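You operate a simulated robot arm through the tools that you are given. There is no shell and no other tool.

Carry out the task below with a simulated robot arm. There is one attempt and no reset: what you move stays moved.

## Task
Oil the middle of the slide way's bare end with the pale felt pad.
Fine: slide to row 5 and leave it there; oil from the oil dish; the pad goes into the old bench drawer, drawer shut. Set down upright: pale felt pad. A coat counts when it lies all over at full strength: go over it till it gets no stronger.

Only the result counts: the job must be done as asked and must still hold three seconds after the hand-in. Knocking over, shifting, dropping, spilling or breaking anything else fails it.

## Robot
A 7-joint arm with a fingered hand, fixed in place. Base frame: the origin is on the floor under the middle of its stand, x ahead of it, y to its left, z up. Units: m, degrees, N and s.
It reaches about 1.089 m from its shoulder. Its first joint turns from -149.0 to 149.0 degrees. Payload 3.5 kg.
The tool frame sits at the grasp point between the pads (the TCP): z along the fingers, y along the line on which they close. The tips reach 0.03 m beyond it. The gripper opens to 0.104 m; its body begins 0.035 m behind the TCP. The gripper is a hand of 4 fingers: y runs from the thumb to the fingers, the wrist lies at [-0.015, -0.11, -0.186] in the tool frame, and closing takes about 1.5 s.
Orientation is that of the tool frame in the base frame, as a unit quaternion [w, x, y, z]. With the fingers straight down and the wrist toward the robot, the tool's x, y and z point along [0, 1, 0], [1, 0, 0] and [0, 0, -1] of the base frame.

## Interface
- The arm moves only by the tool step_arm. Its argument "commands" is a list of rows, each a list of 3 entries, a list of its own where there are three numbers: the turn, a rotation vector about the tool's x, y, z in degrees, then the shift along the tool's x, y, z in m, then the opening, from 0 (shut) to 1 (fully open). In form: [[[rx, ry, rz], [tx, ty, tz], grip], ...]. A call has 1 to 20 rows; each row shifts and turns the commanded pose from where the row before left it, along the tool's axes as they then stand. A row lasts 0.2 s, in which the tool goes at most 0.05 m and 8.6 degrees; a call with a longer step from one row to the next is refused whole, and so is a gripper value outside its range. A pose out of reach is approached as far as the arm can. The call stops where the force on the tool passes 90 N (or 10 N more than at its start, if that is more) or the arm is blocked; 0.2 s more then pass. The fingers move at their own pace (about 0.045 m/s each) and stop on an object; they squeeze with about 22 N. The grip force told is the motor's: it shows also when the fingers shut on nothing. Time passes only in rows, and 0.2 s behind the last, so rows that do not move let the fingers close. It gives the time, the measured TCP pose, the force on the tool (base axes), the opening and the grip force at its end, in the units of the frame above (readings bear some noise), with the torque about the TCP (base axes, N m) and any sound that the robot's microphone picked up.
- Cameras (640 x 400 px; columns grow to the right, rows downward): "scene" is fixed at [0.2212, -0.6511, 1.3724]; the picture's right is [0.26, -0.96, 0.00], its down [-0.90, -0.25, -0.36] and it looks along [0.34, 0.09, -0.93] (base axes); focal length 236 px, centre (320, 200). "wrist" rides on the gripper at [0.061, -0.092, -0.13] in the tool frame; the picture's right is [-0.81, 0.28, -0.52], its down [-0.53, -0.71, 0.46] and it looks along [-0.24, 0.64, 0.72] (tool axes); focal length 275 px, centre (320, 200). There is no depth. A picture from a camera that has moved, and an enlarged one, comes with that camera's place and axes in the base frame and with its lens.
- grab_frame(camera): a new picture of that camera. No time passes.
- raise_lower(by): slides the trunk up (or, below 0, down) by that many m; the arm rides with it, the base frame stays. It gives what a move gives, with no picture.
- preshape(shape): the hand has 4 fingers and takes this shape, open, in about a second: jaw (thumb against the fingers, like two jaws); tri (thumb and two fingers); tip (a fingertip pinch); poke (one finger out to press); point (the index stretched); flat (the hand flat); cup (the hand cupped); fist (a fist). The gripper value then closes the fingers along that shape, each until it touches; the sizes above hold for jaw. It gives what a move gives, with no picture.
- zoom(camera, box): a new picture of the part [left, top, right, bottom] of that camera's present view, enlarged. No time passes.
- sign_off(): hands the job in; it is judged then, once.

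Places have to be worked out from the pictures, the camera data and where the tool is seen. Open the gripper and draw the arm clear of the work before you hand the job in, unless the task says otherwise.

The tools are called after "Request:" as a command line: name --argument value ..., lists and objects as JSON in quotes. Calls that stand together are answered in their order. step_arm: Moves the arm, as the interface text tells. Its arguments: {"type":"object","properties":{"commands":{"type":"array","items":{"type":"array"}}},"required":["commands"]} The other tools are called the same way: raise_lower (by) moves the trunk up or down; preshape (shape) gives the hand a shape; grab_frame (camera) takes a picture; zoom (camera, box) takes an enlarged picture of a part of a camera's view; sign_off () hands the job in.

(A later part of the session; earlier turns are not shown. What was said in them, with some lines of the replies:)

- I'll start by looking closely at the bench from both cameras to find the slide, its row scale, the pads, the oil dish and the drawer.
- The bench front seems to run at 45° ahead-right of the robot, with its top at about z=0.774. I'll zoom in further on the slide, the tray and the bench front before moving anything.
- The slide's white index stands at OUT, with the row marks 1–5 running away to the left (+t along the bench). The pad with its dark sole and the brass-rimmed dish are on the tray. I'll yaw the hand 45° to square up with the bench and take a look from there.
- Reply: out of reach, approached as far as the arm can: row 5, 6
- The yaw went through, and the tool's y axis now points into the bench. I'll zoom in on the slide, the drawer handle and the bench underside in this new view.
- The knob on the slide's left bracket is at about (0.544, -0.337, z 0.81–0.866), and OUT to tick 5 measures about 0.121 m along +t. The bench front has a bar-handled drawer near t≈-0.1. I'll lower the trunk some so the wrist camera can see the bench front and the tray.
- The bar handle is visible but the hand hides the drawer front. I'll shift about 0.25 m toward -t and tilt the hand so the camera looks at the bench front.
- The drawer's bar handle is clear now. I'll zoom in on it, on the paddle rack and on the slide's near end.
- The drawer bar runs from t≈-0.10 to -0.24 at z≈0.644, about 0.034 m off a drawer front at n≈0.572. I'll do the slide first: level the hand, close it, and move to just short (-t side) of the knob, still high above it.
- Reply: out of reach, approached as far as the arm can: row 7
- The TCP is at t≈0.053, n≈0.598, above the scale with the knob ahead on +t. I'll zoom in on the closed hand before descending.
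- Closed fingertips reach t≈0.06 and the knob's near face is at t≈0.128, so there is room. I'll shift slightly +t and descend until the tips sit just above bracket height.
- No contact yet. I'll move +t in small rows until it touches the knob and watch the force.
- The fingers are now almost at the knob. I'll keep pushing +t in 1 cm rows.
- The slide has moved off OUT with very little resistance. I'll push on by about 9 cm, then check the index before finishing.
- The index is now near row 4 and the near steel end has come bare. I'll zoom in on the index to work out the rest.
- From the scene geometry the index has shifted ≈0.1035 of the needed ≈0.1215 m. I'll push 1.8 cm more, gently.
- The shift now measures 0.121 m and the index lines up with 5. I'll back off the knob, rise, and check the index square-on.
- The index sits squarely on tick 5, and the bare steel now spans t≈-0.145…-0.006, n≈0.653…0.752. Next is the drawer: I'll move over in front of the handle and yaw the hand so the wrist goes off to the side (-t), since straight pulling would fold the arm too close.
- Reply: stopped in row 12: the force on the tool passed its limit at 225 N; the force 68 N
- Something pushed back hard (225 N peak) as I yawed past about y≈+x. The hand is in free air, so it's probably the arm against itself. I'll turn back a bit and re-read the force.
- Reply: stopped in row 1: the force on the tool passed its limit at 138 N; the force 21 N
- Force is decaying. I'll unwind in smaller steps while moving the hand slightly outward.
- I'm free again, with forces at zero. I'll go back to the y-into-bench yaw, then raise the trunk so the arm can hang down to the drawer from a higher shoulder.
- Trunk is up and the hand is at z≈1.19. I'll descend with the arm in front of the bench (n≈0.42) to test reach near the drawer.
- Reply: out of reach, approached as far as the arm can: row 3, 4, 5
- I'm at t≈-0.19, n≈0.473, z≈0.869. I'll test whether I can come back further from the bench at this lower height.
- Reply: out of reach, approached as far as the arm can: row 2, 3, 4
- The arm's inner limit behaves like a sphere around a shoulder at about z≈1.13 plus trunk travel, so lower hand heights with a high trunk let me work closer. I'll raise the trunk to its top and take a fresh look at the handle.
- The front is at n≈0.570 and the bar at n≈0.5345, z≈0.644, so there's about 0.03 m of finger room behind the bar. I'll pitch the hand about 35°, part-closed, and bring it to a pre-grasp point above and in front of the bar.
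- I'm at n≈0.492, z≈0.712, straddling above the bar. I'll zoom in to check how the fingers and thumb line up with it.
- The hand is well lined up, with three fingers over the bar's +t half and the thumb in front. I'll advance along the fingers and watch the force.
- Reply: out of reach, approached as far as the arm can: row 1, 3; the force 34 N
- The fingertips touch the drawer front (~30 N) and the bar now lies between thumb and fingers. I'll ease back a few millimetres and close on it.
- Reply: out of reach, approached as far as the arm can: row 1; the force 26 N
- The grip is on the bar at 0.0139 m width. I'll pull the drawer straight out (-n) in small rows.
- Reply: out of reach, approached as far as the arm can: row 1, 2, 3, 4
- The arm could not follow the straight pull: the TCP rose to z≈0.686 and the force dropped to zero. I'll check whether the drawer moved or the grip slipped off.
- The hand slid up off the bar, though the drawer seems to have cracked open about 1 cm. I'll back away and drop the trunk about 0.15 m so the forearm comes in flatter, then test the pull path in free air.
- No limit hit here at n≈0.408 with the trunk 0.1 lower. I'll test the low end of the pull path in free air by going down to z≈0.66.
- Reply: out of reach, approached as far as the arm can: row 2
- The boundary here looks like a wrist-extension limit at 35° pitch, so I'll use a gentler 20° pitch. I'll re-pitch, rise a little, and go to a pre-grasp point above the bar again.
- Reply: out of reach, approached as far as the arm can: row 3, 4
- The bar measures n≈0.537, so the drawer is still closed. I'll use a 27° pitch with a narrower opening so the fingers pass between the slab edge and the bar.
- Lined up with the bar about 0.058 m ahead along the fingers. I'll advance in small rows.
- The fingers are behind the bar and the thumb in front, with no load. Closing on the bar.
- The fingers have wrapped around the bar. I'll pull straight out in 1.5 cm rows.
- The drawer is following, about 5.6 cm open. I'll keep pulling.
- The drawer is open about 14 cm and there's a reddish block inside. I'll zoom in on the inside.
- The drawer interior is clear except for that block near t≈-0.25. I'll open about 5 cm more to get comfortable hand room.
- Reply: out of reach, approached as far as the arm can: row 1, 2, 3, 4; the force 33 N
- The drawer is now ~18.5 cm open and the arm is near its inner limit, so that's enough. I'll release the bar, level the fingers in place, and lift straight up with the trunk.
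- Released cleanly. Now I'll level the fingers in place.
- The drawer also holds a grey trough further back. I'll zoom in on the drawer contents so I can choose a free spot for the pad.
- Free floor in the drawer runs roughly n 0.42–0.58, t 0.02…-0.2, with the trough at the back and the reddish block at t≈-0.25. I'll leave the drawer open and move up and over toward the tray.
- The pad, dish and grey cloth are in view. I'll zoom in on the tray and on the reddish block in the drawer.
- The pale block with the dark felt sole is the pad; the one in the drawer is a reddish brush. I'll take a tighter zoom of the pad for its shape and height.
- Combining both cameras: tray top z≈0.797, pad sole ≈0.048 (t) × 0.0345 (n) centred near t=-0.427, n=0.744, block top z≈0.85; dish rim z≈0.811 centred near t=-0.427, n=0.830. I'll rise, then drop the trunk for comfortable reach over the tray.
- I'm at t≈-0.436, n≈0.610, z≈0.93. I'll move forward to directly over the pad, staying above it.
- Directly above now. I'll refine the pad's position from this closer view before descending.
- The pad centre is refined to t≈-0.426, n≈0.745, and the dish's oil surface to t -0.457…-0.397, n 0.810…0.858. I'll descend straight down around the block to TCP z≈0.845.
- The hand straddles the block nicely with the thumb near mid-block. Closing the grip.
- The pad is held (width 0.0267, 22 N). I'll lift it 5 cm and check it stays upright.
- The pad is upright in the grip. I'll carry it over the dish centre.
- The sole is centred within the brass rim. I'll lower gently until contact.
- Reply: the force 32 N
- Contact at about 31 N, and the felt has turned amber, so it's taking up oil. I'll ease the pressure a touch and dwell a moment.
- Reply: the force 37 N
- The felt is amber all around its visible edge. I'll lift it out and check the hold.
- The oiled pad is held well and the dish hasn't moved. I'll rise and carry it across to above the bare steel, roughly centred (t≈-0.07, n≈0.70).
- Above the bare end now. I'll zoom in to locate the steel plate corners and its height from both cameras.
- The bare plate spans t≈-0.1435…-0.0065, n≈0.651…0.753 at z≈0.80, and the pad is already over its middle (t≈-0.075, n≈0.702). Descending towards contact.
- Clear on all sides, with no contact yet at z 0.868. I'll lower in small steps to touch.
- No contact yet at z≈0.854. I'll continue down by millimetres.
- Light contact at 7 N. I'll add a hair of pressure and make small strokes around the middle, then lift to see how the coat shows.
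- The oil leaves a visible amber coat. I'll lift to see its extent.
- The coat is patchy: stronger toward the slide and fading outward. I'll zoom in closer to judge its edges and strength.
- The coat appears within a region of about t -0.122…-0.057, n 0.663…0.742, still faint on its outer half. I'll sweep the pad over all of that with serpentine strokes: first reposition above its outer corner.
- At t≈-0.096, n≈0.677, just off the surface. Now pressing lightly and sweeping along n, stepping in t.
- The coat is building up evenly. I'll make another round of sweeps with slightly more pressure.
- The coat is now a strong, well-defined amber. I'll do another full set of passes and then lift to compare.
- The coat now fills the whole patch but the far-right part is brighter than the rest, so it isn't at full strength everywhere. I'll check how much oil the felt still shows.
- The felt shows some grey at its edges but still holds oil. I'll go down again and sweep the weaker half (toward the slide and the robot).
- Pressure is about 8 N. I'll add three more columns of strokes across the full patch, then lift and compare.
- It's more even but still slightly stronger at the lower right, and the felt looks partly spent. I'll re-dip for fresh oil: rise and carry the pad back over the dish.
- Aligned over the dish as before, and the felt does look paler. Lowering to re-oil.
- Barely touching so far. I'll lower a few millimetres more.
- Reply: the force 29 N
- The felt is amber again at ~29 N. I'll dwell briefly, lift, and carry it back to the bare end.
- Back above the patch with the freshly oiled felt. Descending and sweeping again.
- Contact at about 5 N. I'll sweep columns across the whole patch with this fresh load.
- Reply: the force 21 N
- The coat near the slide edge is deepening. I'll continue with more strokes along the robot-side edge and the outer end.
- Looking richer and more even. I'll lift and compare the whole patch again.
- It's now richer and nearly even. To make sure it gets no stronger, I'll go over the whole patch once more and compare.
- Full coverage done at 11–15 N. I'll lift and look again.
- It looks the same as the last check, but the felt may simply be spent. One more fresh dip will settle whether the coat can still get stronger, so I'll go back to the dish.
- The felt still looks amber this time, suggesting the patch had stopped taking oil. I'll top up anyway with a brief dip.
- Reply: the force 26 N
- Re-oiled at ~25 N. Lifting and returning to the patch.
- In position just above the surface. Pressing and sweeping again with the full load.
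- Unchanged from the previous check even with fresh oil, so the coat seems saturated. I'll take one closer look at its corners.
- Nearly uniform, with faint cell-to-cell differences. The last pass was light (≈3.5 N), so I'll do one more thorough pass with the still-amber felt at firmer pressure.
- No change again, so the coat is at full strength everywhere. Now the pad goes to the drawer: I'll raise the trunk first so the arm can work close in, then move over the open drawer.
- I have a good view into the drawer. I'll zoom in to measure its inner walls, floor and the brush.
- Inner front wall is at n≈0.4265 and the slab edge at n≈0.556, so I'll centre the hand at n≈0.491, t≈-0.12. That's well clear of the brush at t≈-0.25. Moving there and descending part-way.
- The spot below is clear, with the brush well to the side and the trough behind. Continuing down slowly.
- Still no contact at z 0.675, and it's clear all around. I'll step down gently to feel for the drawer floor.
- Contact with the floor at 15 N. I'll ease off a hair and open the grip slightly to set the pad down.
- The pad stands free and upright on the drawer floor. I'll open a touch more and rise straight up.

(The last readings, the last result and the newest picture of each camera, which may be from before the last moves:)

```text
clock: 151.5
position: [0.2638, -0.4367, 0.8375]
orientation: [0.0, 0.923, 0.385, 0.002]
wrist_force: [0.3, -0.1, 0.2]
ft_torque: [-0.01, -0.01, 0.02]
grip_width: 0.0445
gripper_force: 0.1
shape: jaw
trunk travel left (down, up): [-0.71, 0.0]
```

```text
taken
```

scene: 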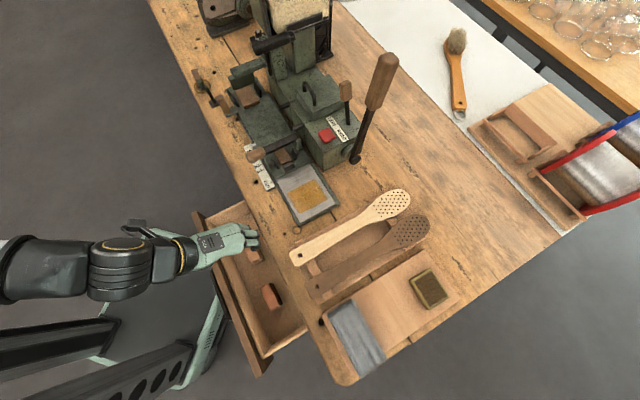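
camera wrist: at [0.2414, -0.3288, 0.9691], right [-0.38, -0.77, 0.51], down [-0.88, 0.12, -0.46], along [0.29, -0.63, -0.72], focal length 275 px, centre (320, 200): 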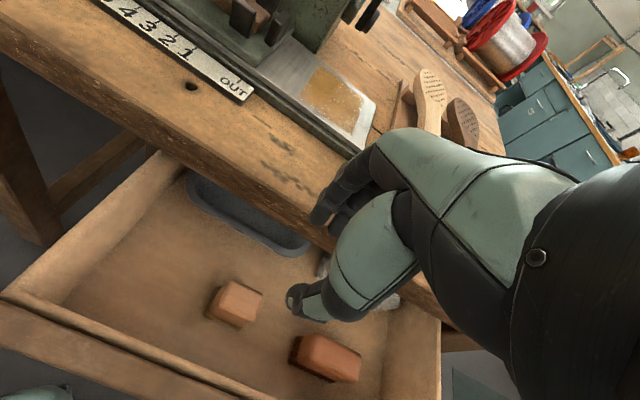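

The pad stands upright on the drawer floor, clear of the brush and trough. Now to shut the drawer: I'll close the hand, go over toward t≈-0.30, and come down in front of the drawer front.

Request:
step_arm --commands '[[[0, 0, 0], [-0.045, 0, 0], 0.0], [[0, 0, 0], [-0.045, 0, 0], 0.0], [[0, 0, 0], [-0.045, 0, 0], 0.0], [[0, 0, 0], [-0.043, 0, 0], 0.0], [[0, 0, 0], [0, -0.043, 0], 0.0], [[0, 0, 0], [0, -0.043, 0.01], 0.0], [[0, 0, 0], [0, -0.043, 0.015], 0.0], [[0, 0, 0], [0, -0.043, 0.02], 0.0], [[0, 0, 0], [0, -0.035, 0.025], 0.0], [[0, 0, 0], [0, 0, 0], 0.0]]'

Request:
grab_frame --camera "wrist"

Request:
grab_frame --camera "scene"

```text
clock: 153.7
position: [-0.0057, -0.4177, 0.7658]
orientation: [0.0, 0.923, 0.385, 0.003]
wrist_force: [-0.6, -0.2, 1.0]
ft_torque: [-0.02, 0.01, 0.01]
grip_width: 0.0005
gripper_force: 22.2
shape: jaw
trunk travel left (down, up): [-0.71, 0.0]
```

```text
taken
camera wrist: at [-0.0283, -0.3118, 0.8967], right [-0.38, -0.77, 0.52], down [-0.88, 0.12, -0.46], along [0.29, -0.63, -0.72], focal length 275 px, centre (320, 200)
```

wrist: 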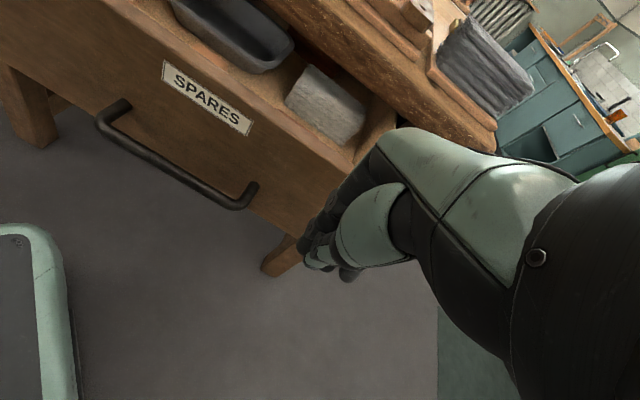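

```text
taken
```

scene: 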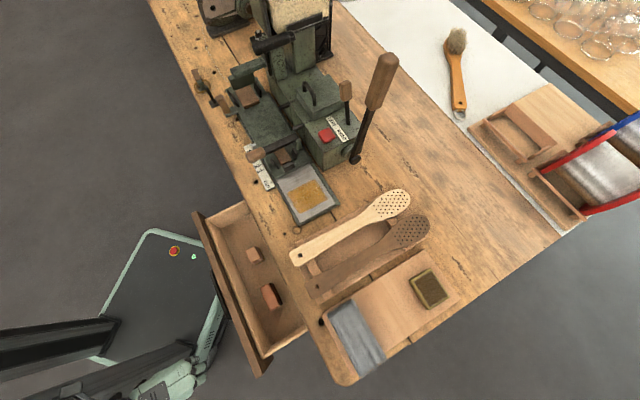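

In front of the panel now at n≈0.291. I'll pitch the fingers forward 15° and go down to bar height.

Request:
step_arm --commands '[[[-7.5, 0, 0], [0, 0, 0.02], 0.0], [[-7.5, 0, 0], [0, -0.005, 0.03], 0.0], [[0, 0, 0], [0, -0.012, 0.035], 0.0], [[0, 0, 0], [0, -0.005, 0.02], 0.0], [[0, 0, 0], [0.04, 0, 0], 0.0], [[0, 0, 0], [0.04, 0, 0], 0.0], [[0, 0, 0], [0.025, 0, 0], 0.0], [[0, 0, 0], [0, 0, 0], 0.0]]'

Request:
grab_frame --camera "wrist"

Request:
zoom --camera "scene" --box '[150, 200, 330, 380]'

```text
clock: 155.5
position: [0.0491, -0.3731, 0.6857]
orientation: [0.12, 0.915, 0.381, 0.053]
wrist_force: [0.2, 0.3, -0.5]
ft_torque: [0.02, 0.0, 0.02]
grip_width: 0.0
gripper_force: 22.6
shape: jaw
out of reach, approached as far as the arm can: row 6, 7
trunk travel left (down, up): [-0.71, 0.0]
```

```text
taken
camera wrist: at [0.0055, -0.2445, 0.7895], right [-0.48, -0.67, 0.57], down [-0.78, 0.02, -0.63], along [0.41, -0.74, -0.53], focal length 275 px, centre (320, 200)
```

wrist: 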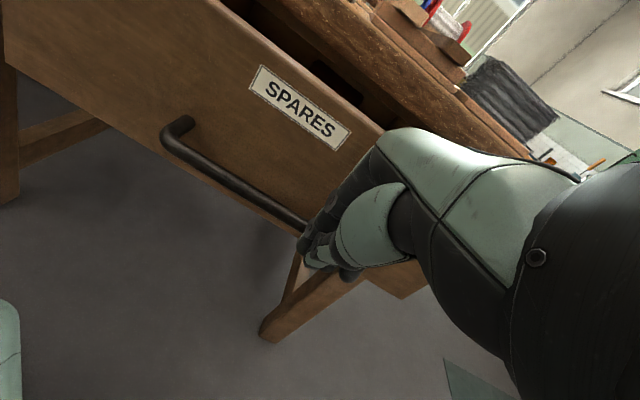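

```text
2.22 times, centred on (240, 290) of scene
camera zoom: at [0.2212, -0.6511, 1.3724], right [0.26, -0.96, 0.0], down [-0.9, -0.25, -0.36], along [0.34, 0.09, -0.93], focal length 524 px, centre (498, 0)
```

zoom: 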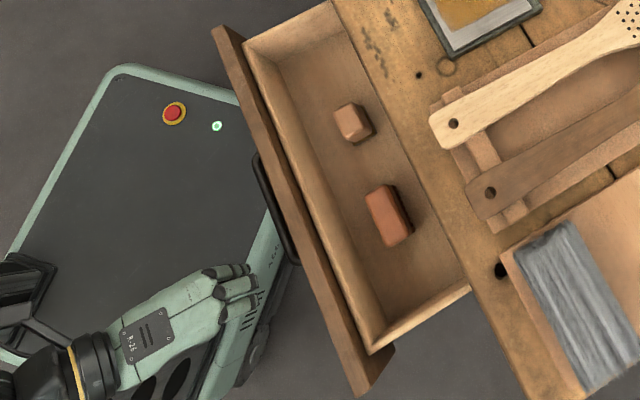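

I'm at t≈-0.229, n≈0.299, z≈0.686, slightly above the bar line. I'll move down and a bit +t/+n so the finger backs meet the bar.

Request:
step_arm --commands '[[[0, 0, 0], [0.008, 0.0, 0.015], 0.0], [[0, 0, 0], [0.01, 0.0, 0.012], 0.0], [[0, 0, 0], [0.01, 0.003, 0.004], 0.0], [[0, 0, 0], [0, 0, 0], 0.0]]'

Request:
zoom --camera "wrist" --box '[140, 80, 460, 360]'

```text
clock: 156.5
position: [0.0691, -0.3864, 0.6775]
orientation: [0.12, 0.915, 0.382, 0.053]
wrist_force: [0.4, 0.3, 0.2]
ft_torque: [-0.03, -0.03, 0.03]
grip_width: 0.0001
gripper_force: 21.9
shape: jaw
out of reach, approached as far as the arm can: row 1, 2, 3
trunk travel left (down, up): [-0.71, 0.0]
```

```text
1.43 times, centred on (300, 220) of wrist
camera zoom: at [0.0242, -0.258, 0.7823], right [-0.48, -0.67, 0.57], down [-0.78, 0.02, -0.63], along [0.41, -0.74, -0.53], focal length 393 px, centre (349, 171)
```

zoom: 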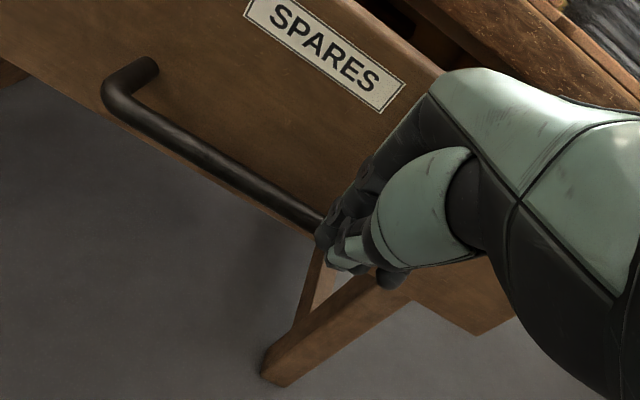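

The fingertips are just at the bar's top. I'll back off slightly, drop the trunk 3 cm so they sit squarely against the bar, then push.

Request:
step_arm --commands '[[[0, 0, 0], [0, -0.015, -0.004], 0.0], [[0, 0, 0], [0, 0, 0], 0.0]]'

Request:
raise_lower --by -0.04

Request:
zoom --camera "wrist" --box '[140, 80, 460, 360]'

```text
clock: 157.1
position: [0.0567, -0.3801, 0.681]
orientation: [0.119, 0.915, 0.382, 0.054]
wrist_force: [0.1, 0.6, 0.3]
ft_torque: [0.02, -0.01, 0.03]
grip_width: 0.0
gripper_force: 21.4
shape: jaw
out of reach, approached as far as the arm can: row 1
trunk travel left (down, up): [-0.71, 0.0]
```

```text
clock: 157.9
position: [0.0556, -0.379, 0.6405]
orientation: [0.12, 0.915, 0.382, 0.053]
wrist_force: [-0.1, -0.7, 0.4]
ft_torque: [0.0, -0.02, 0.01]
grip_width: 0.0
gripper_force: 21.8
shape: jaw
trunk travel left (down, up): [-0.67, 0.04]
```

```text
1.43 times, centred on (300, 220) of wrist
camera zoom: at [0.0112, -0.2506, 0.7452], right [-0.48, -0.67, 0.57], down [-0.78, 0.02, -0.63], along [0.41, -0.74, -0.53], focal length 393 px, centre (349, 171)
```

zoom: 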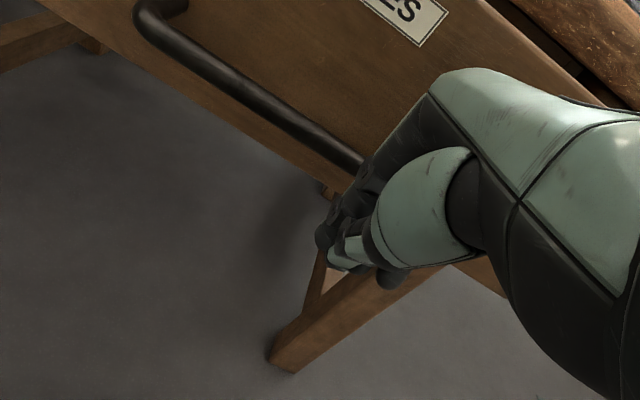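

Now the bar sits at mid-finger height. I'll shift +t toward the bar's middle and start pushing the drawer in gently.

Request:
step_arm --commands '[[[0, 0, 0], [0.02, 0, 0], 0.0], [[0, 0, 0], [0.02, 0, 0], 0.0], [[0, 0, 0], [0, 0.0097, 0.0026], 0.0], [[0, 0, 0], [0, 0.0097, 0.0026], 0.0], [[0, 0, 0], [0, 0.0097, 0.0026], 0.0], [[0, 0, 0], [0, 0.0097, 0.0026], 0.0]]'

Request:
zoom --camera "wrist" --box '[140, 80, 460, 360]'

Request:
zoom --camera "scene" --box '[150, 200, 330, 380]'

```text
clock: 159.3
position: [0.1055, -0.3992, 0.66]
orientation: [0.12, 0.915, 0.381, 0.052]
wrist_force: [-1.1, 1.1, 0.5]
ft_torque: [0.0, 0.02, -0.02]
grip_width: 0.0
gripper_force: 21.4
shape: jaw
out of reach, approached as far as the arm can: row 1, 2
trunk travel left (down, up): [-0.67, 0.04]
```

```text
1.43 times, centred on (300, 220) of wrist
camera zoom: at [0.0601, -0.271, 0.7634], right [-0.48, -0.67, 0.57], down [-0.78, 0.02, -0.63], along [0.41, -0.74, -0.53], focal length 393 px, centre (349, 171)
```

zoom: 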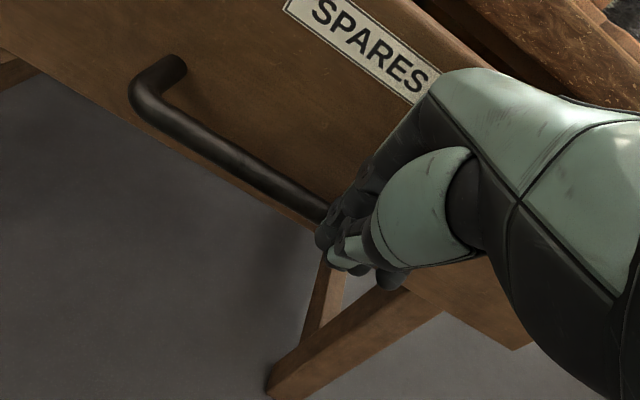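

```text
2.22 times, centred on (240, 290) of scene
camera zoom: at [0.2212, -0.6511, 1.3724], right [0.26, -0.96, 0.0], down [-0.9, -0.25, -0.36], along [0.34, 0.09, -0.93], focal length 524 px, centre (498, 0)
```

zoom: 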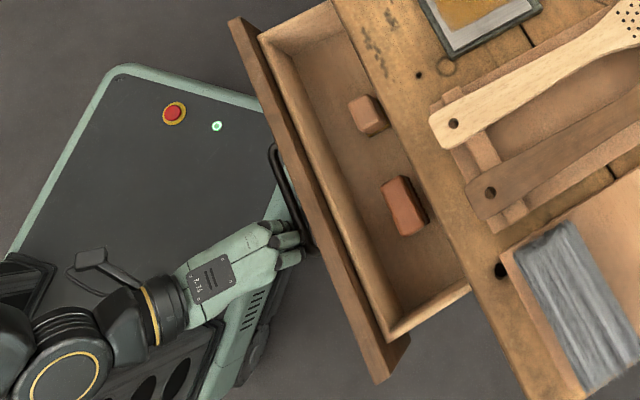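

The drawer is moving in, with the bar against the finger backs. I'll keep pushing slowly.

Request:
step_arm --commands '[[[0, 0, 0], [0.004, 0.0113, 0.0041], 0.0], [[0, 0, 0], [0.004, 0.0113, 0.0041], 0.0], [[0, 0, 0], [0.004, 0.0113, 0.0041], 0.0], [[0, 0, 0], [0.004, 0.0113, 0.0036], 0.0], [[0, 0, 0], [0, 0.0113, 0.0031], 0.0], [[0, 0, 0], [0, 0.0113, 0.0031], 0.0]]'

Request:
zoom --camera "wrist" --box '[140, 80, 460, 360]'

Request:
zoom --camera "scene" --box '[150, 200, 330, 380]'

```text
clock: 160.8
position: [0.1689, -0.439, 0.6556]
orientation: [0.12, 0.915, 0.382, 0.052]
wrist_force: [0.6, -0.1, 0.2]
ft_torque: [-0.02, 0.0, -0.02]
grip_width: 0.0
gripper_force: 21.5
shape: jaw
trunk travel left (down, up): [-0.67, 0.04]
```

```text
1.43 times, centred on (300, 220) of wrist
camera zoom: at [0.1235, -0.3099, 0.7593], right [-0.48, -0.67, 0.57], down [-0.78, 0.02, -0.63], along [0.41, -0.74, -0.53], focal length 393 px, centre (349, 171)
```

zoom: 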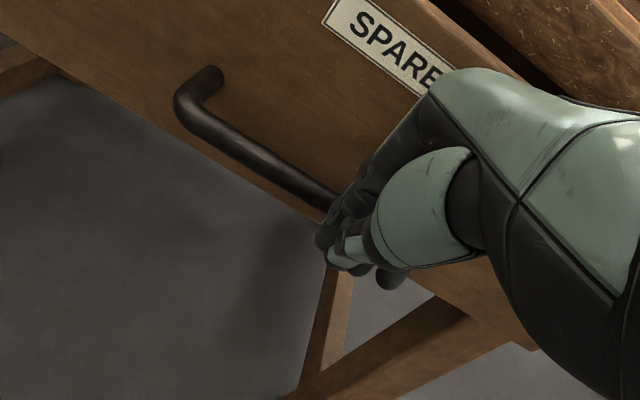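

```text
2.22 times, centred on (240, 290) of scene
camera zoom: at [0.2212, -0.6511, 1.3724], right [0.26, -0.96, 0.0], down [-0.9, -0.25, -0.36], along [0.34, 0.09, -0.93], focal length 524 px, centre (498, 0)
```

zoom: 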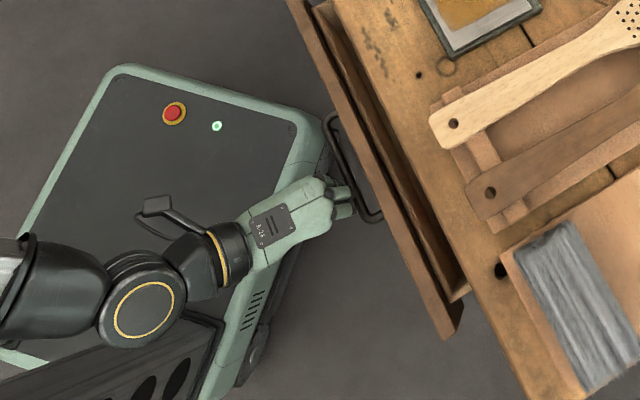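

About two thirds shut. Continuing gently to the end.

Request:
step_arm --commands '[[[0, 0, 0], [0, 0.0097, 0.0026], 0.0], [[0, 0, 0], [0, 0.0097, 0.0026], 0.0], [[0, 0, 0], [0, 0.0097, 0.0026], 0.0], [[0, 0, 0], [0, 0.0097, 0.0026], 0.0], [[0, 0, 0], [0, 0.0097, 0.0026], 0.0]]'

Request:
zoom --camera "wrist" --box '[140, 80, 460, 360]'

Request:
zoom --camera "scene" --box '[200, 200, 350, 360]'

```text
clock: 161.9
position: [0.2041, -0.4729, 0.6553]
orientation: [0.12, 0.915, 0.382, 0.054]
wrist_force: [-0.2, -0.6, 0.3]
ft_torque: [-0.01, -0.02, 0.01]
grip_width: 0.0
gripper_force: 22.5
shape: jaw
trunk travel left (down, up): [-0.67, 0.04]
```

```text
1.43 times, centred on (300, 220) of wrist
camera zoom: at [0.1595, -0.3448, 0.759], right [-0.48, -0.67, 0.57], down [-0.78, 0.02, -0.63], along [0.41, -0.74, -0.53], focal length 393 px, centre (349, 171)
```

zoom: 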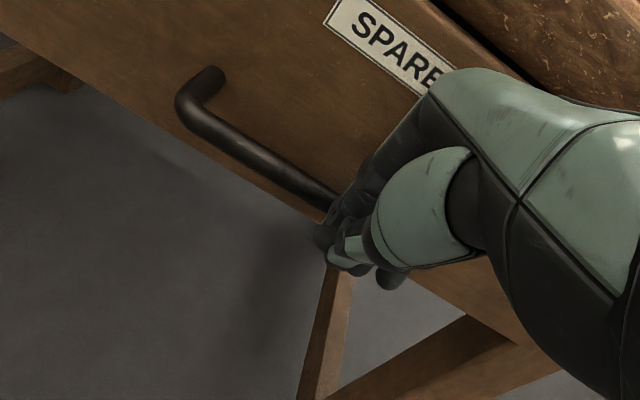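

```text
2.50 times, centred on (275, 280) of scene
camera zoom: at [0.2212, -0.6511, 1.3724], right [0.26, -0.96, 0.0], down [-0.9, -0.25, -0.36], along [0.34, 0.09, -0.93], focal length 589 px, centre (432, 0)
```

zoom: 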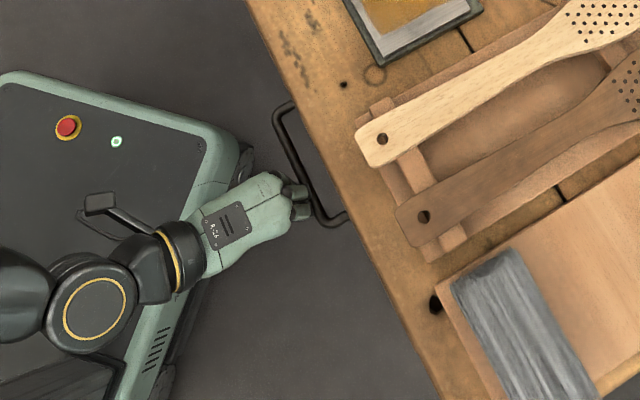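

The panel is nearly under the slab edge. I'll continue with small steps until it stops.

Request:
step_arm --commands '[[[0, 0, 0], [0, 0.0077, 0.0021], 0.0], [[0, 0, 0], [0, 0.0058, 0.0016], 0.0], [[0, 0, 0], [0, 0.0058, 0.0016], 0.0], [[0, 0, 0], [0, 0.0048, 0.0013], 0.0]]'

Request:
zoom --camera "wrist" --box '[140, 80, 460, 360]'

Request:
zoom --camera "scene" --box '[200, 200, 350, 360]'

```text
clock: 162.9
position: [0.2215, -0.4908, 0.6557]
orientation: [0.12, 0.915, 0.382, 0.053]
wrist_force: [0.0, 0.4, 0.3]
ft_torque: [0.0, 0.0, -0.03]
grip_width: 0.0
gripper_force: 21.5
shape: jaw
trunk travel left (down, up): [-0.67, 0.04]
```

```text
1.43 times, centred on (300, 220) of wrist
camera zoom: at [0.1762, -0.3626, 0.7594], right [-0.48, -0.67, 0.57], down [-0.78, 0.02, -0.63], along [0.41, -0.74, -0.53], focal length 393 px, centre (349, 171)
```

zoom: 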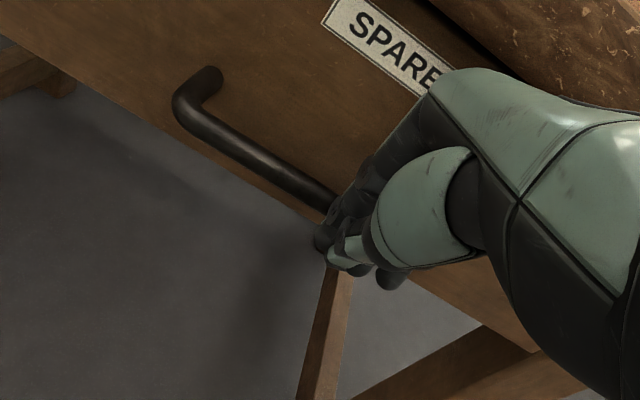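

```text
2.50 times, centred on (275, 280) of scene
camera zoom: at [0.2212, -0.6511, 1.3724], right [0.26, -0.96, 0.0], down [-0.9, -0.25, -0.36], along [0.34, 0.09, -0.93], focal length 589 px, centre (432, 0)
```

zoom: 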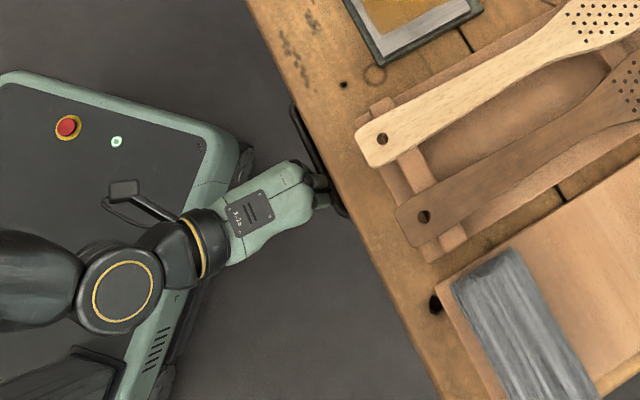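

The bar is within a few millimetres of its shut position. I'll press on in tiny steps until I feel it seat.

Request:
step_arm --commands '[[[0, 0, 0], [0, 0.003, 0.0008], 0.0], [[0, 0, 0], [0, 0.003, 0.0008], 0.0], [[0, 0, 0], [0, 0.002, 0.0005], 0.0]]'

```text
clock: 163.8
position: [0.2269, -0.4966, 0.6563]
orientation: [0.119, 0.915, 0.383, 0.053]
wrist_force: [-3.1, 2.1, 2.0]
ft_torque: [-0.03, 0.0, -0.07]
grip_width: 0.0001
gripper_force: 22.0
shape: jaw
trunk travel left (down, up): [-0.67, 0.04]
```

A few newtons are building along -n. A little more.

Request:
step_arm --commands '[[[0, 0, 0], [0, 0.002, 0.0005], 0.0], [[0, 0, 0], [0, 0.002, 0.0005], 0.0], [[0, 0, 0], [0, 0, 0], 0.0]]'

Request:
zoom --camera "wrist" --box '[140, 80, 460, 360]'

```text
clock: 164.6
position: [0.2287, -0.499, 0.6551]
orientation: [0.12, 0.915, 0.382, 0.053]
wrist_force: [-12.0, 7.7, 8.2]
ft_torque: [-0.09, 0.13, -0.2]
grip_width: 0.0002
gripper_force: 22.0
shape: jaw
trunk travel left (down, up): [-0.67, 0.04]
```

```text
1.43 times, centred on (300, 220) of wrist
camera zoom: at [0.1846, -0.37, 0.7594], right [-0.48, -0.67, 0.57], down [-0.78, 0.02, -0.63], along [0.41, -0.74, -0.53], focal length 393 px, centre (349, 171)
```

zoom: 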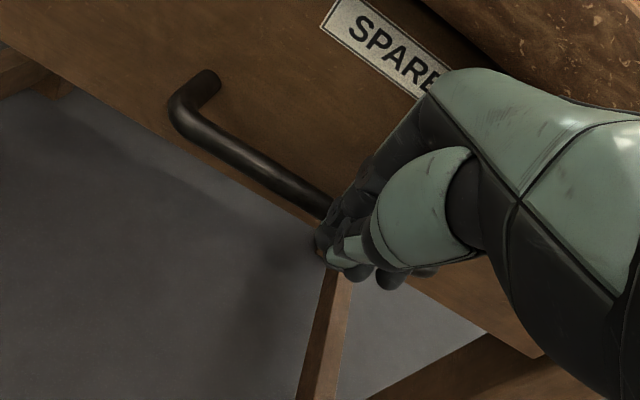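

The bar measures n≈0.534, matching its original shut position, with resistance building to ~14 N. I'll press slightly more to make sure it's seated, then back off and inspect.

Request:
step_arm --commands '[[[0, 0, 0], [0, 0.002, 0.0005], 0.0], [[0, 0, 0], [0, 0.002, 0.0005], 0.0], [[0, 0, 0], [0, 0, 0], 0.0]]'

Request:
step_arm --commands '[[[0, 0, 0], [0, -0.01, -0.0027], 0.0], [[0, 0, 0], [0, -0.02, -0.005], 0.0], [[0, 0, 0], [0, -0.025, -0.008], 0.0], [[0, 0, 0], [-0.02, -0.01, -0.02], 0.0], [[0, 0, 0], [-0.04, 0, -0.02], 0.0], [[0, 0, 0], [-0.045, 0, -0.02], 0.0]]'

Request:
grab_frame --camera "wrist"

Request:
grab_frame --camera "scene"

```text
clock: 165.3
position: [0.2319, -0.5, 0.6568]
orientation: [0.12, 0.915, 0.381, 0.053]
wrist_force: [-24.0, 23.2, 7.8]
ft_torque: [0.2, 0.38, -0.21]
grip_width: 0.0001
gripper_force: 22.4
shape: jaw
trunk travel left (down, up): [-0.67, 0.04]
```

```text
clock: 166.8
position: [0.0988, -0.518, 0.71]
orientation: [0.12, 0.915, 0.383, 0.053]
wrist_force: [0.3, 0.9, -0.5]
ft_torque: [-0.01, 0.03, -0.02]
grip_width: 0.0
gripper_force: 22.0
shape: jaw
trunk travel left (down, up): [-0.67, 0.04]
```

```text
taken
camera wrist: at [0.0538, -0.389, 0.8133], right [-0.48, -0.67, 0.57], down [-0.78, 0.02, -0.63], along [0.41, -0.74, -0.53], focal length 275 px, centre (320, 200)
```

wrist: 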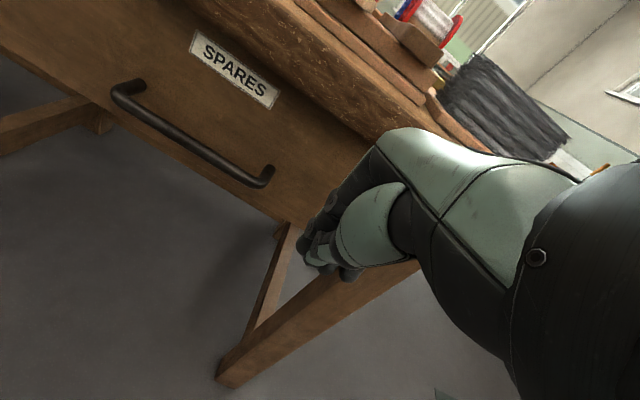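

```text
taken
```

scene: 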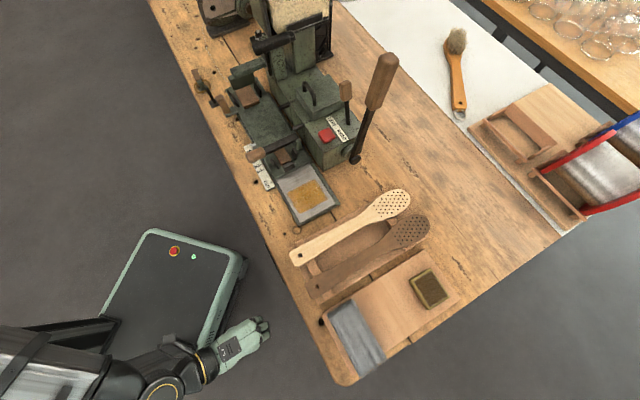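

34 N against the stop, and the bar is back at n≈0.537–0.539, its original shut reading. I'll zoom in to confirm the drawer is flush and check the index, coat and tray.

Request:
zoom --camera "wrist" --box '[60, 0, 420, 240]'

Request:
zoom --camera "scene" --box '[225, 130, 345, 230]'

Request:
zoom --camera "scene" --box '[190, 190, 470, 390]'

```text
1.67 times, centred on (240, 120) of wrist
camera zoom: at [0.0538, -0.389, 0.8133], right [-0.48, -0.67, 0.57], down [-0.78, 0.02, -0.63], along [0.41, -0.74, -0.53], focal length 459 px, centre (453, 333)
```

zoom: 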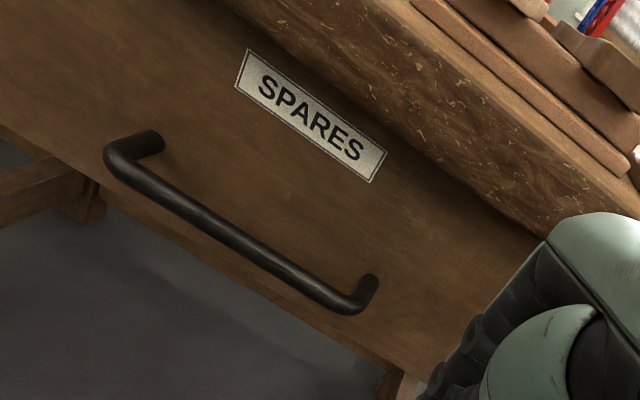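

```text
4.00 times, centred on (285, 180) of scene
camera zoom: at [0.2212, -0.6511, 1.3724], right [0.26, -0.96, 0.0], down [-0.9, -0.25, -0.36], along [0.34, 0.09, -0.93], focal length 942 px, centre (460, 280)
```

zoom: 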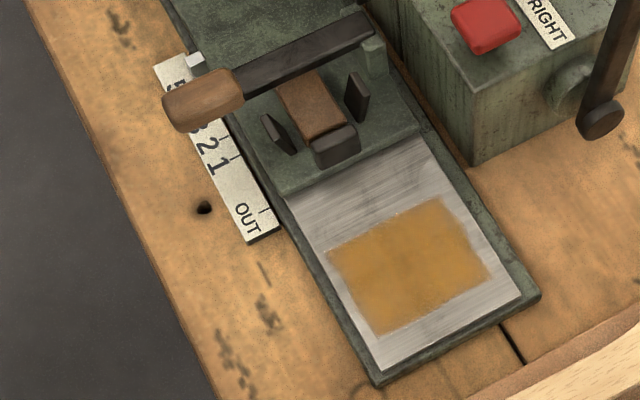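

```text
2.00 times, centred on (330, 290) of scene
camera zoom: at [0.2212, -0.6511, 1.3724], right [0.26, -0.96, 0.0], down [-0.9, -0.25, -0.36], along [0.34, 0.09, -0.93], focal length 471 px, centre (300, 20)
```

zoom: 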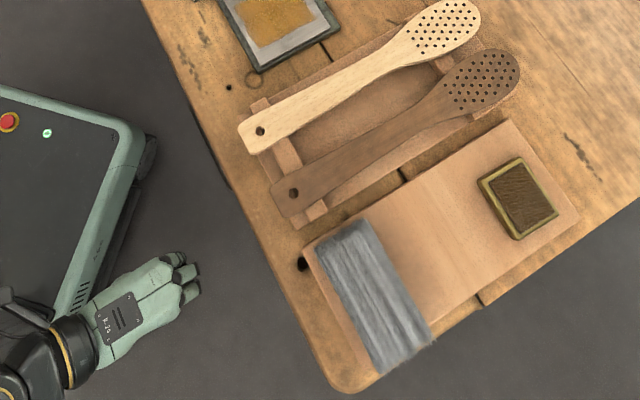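

The drawer is shut with the bar at its original position, the index is still on 5, the coat is even, and the dish and tray haven't moved. I'll rise clear of the bench, level the hand and open it.

Request:
step_arm --commands '[[[5, 0, 0], [0, -0.01, -0.03], 0.0], [[5, 0, 0], [0, -0.01, -0.04], 0.0], [[5, 0, 0], [0, 0, -0.04], 0.0], [[0, 0, 0], [0, 0, -0.045], 0.3], [[0, 0, 0], [0, 0, -0.045], 0.6], [[0, 0, 0], [0, 0, -0.045], 1.0], [[0, 0, 0], [0, 0, 0], 1.0], [[0, 0, 0], [0, 0, 0], 1.0], [[0, 0, 0], [0, 0, 0], 1.0]]'

Request:
grab_frame --camera "scene"

Request:
grab_frame --camera "wrist"

```text
clock: 168.8
position: [0.0719, -0.4936, 0.9481]
orientation: [-0.001, 0.923, 0.386, 0.002]
wrist_force: [-0.4, -0.6, -0.3]
ft_torque: [0.03, 0.02, -0.04]
grip_width: 0.0995
gripper_force: 0.1
shape: jaw
trunk travel left (down, up): [-0.67, 0.04]
```

```text
taken
```

scene: 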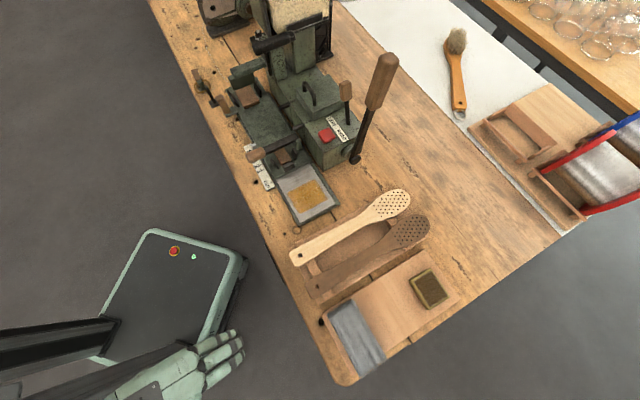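

```text
taken
camera wrist: at [0.0487, -0.386, 1.0802], right [-0.38, -0.77, 0.51], down [-0.88, 0.12, -0.46], along [0.29, -0.62, -0.73], focal length 275 px, centre (320, 200)
```

wrist: 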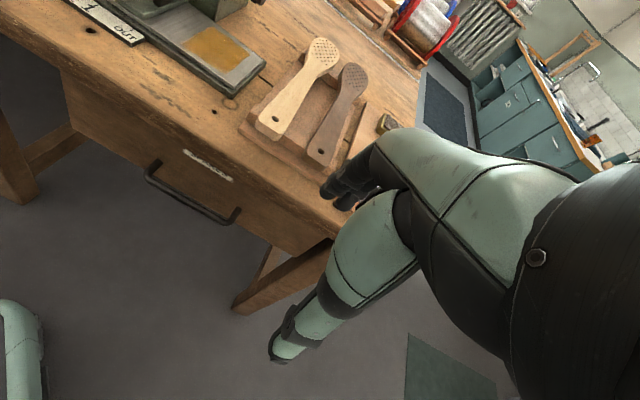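

Everything reads as asked: slide index on row 5, patch evenly coated, pad upright in the shut drawer, hand open and clear of the bench. Handing in.

Request:
sign_off

```text
The job is handed in.
```

I oiled the middle of the slide way's bare end with the pale felt pad and handed the job in; the result hasn't come back yet.

- **Slide:** it is at row 5, with the white index on the 5 mark, and I left it there.
- **Oil:** I loaded the pad three times from the oil dish and went over the patch until another firm pass with oil still on the felt made no visible difference. The coat looks even in both cameras; the small shade differences left didn't change over the last passes.
- **Pad:** it stood upright on the drawer floor when I let go. I couldn't see inside once the drawer was shut, but I pushed it in slowly.
- **Drawer:** it is shut; the handle bar is back where it was before I opened it, to within a few millimetres.
- **Rest of the bench:** the dish, tray and wooden paddles look unmoved. The arm hit a hard stop once, turning in free air early on, probably against itself; nothing on the bench appeared to move.

The hand is open and clear of the bench.
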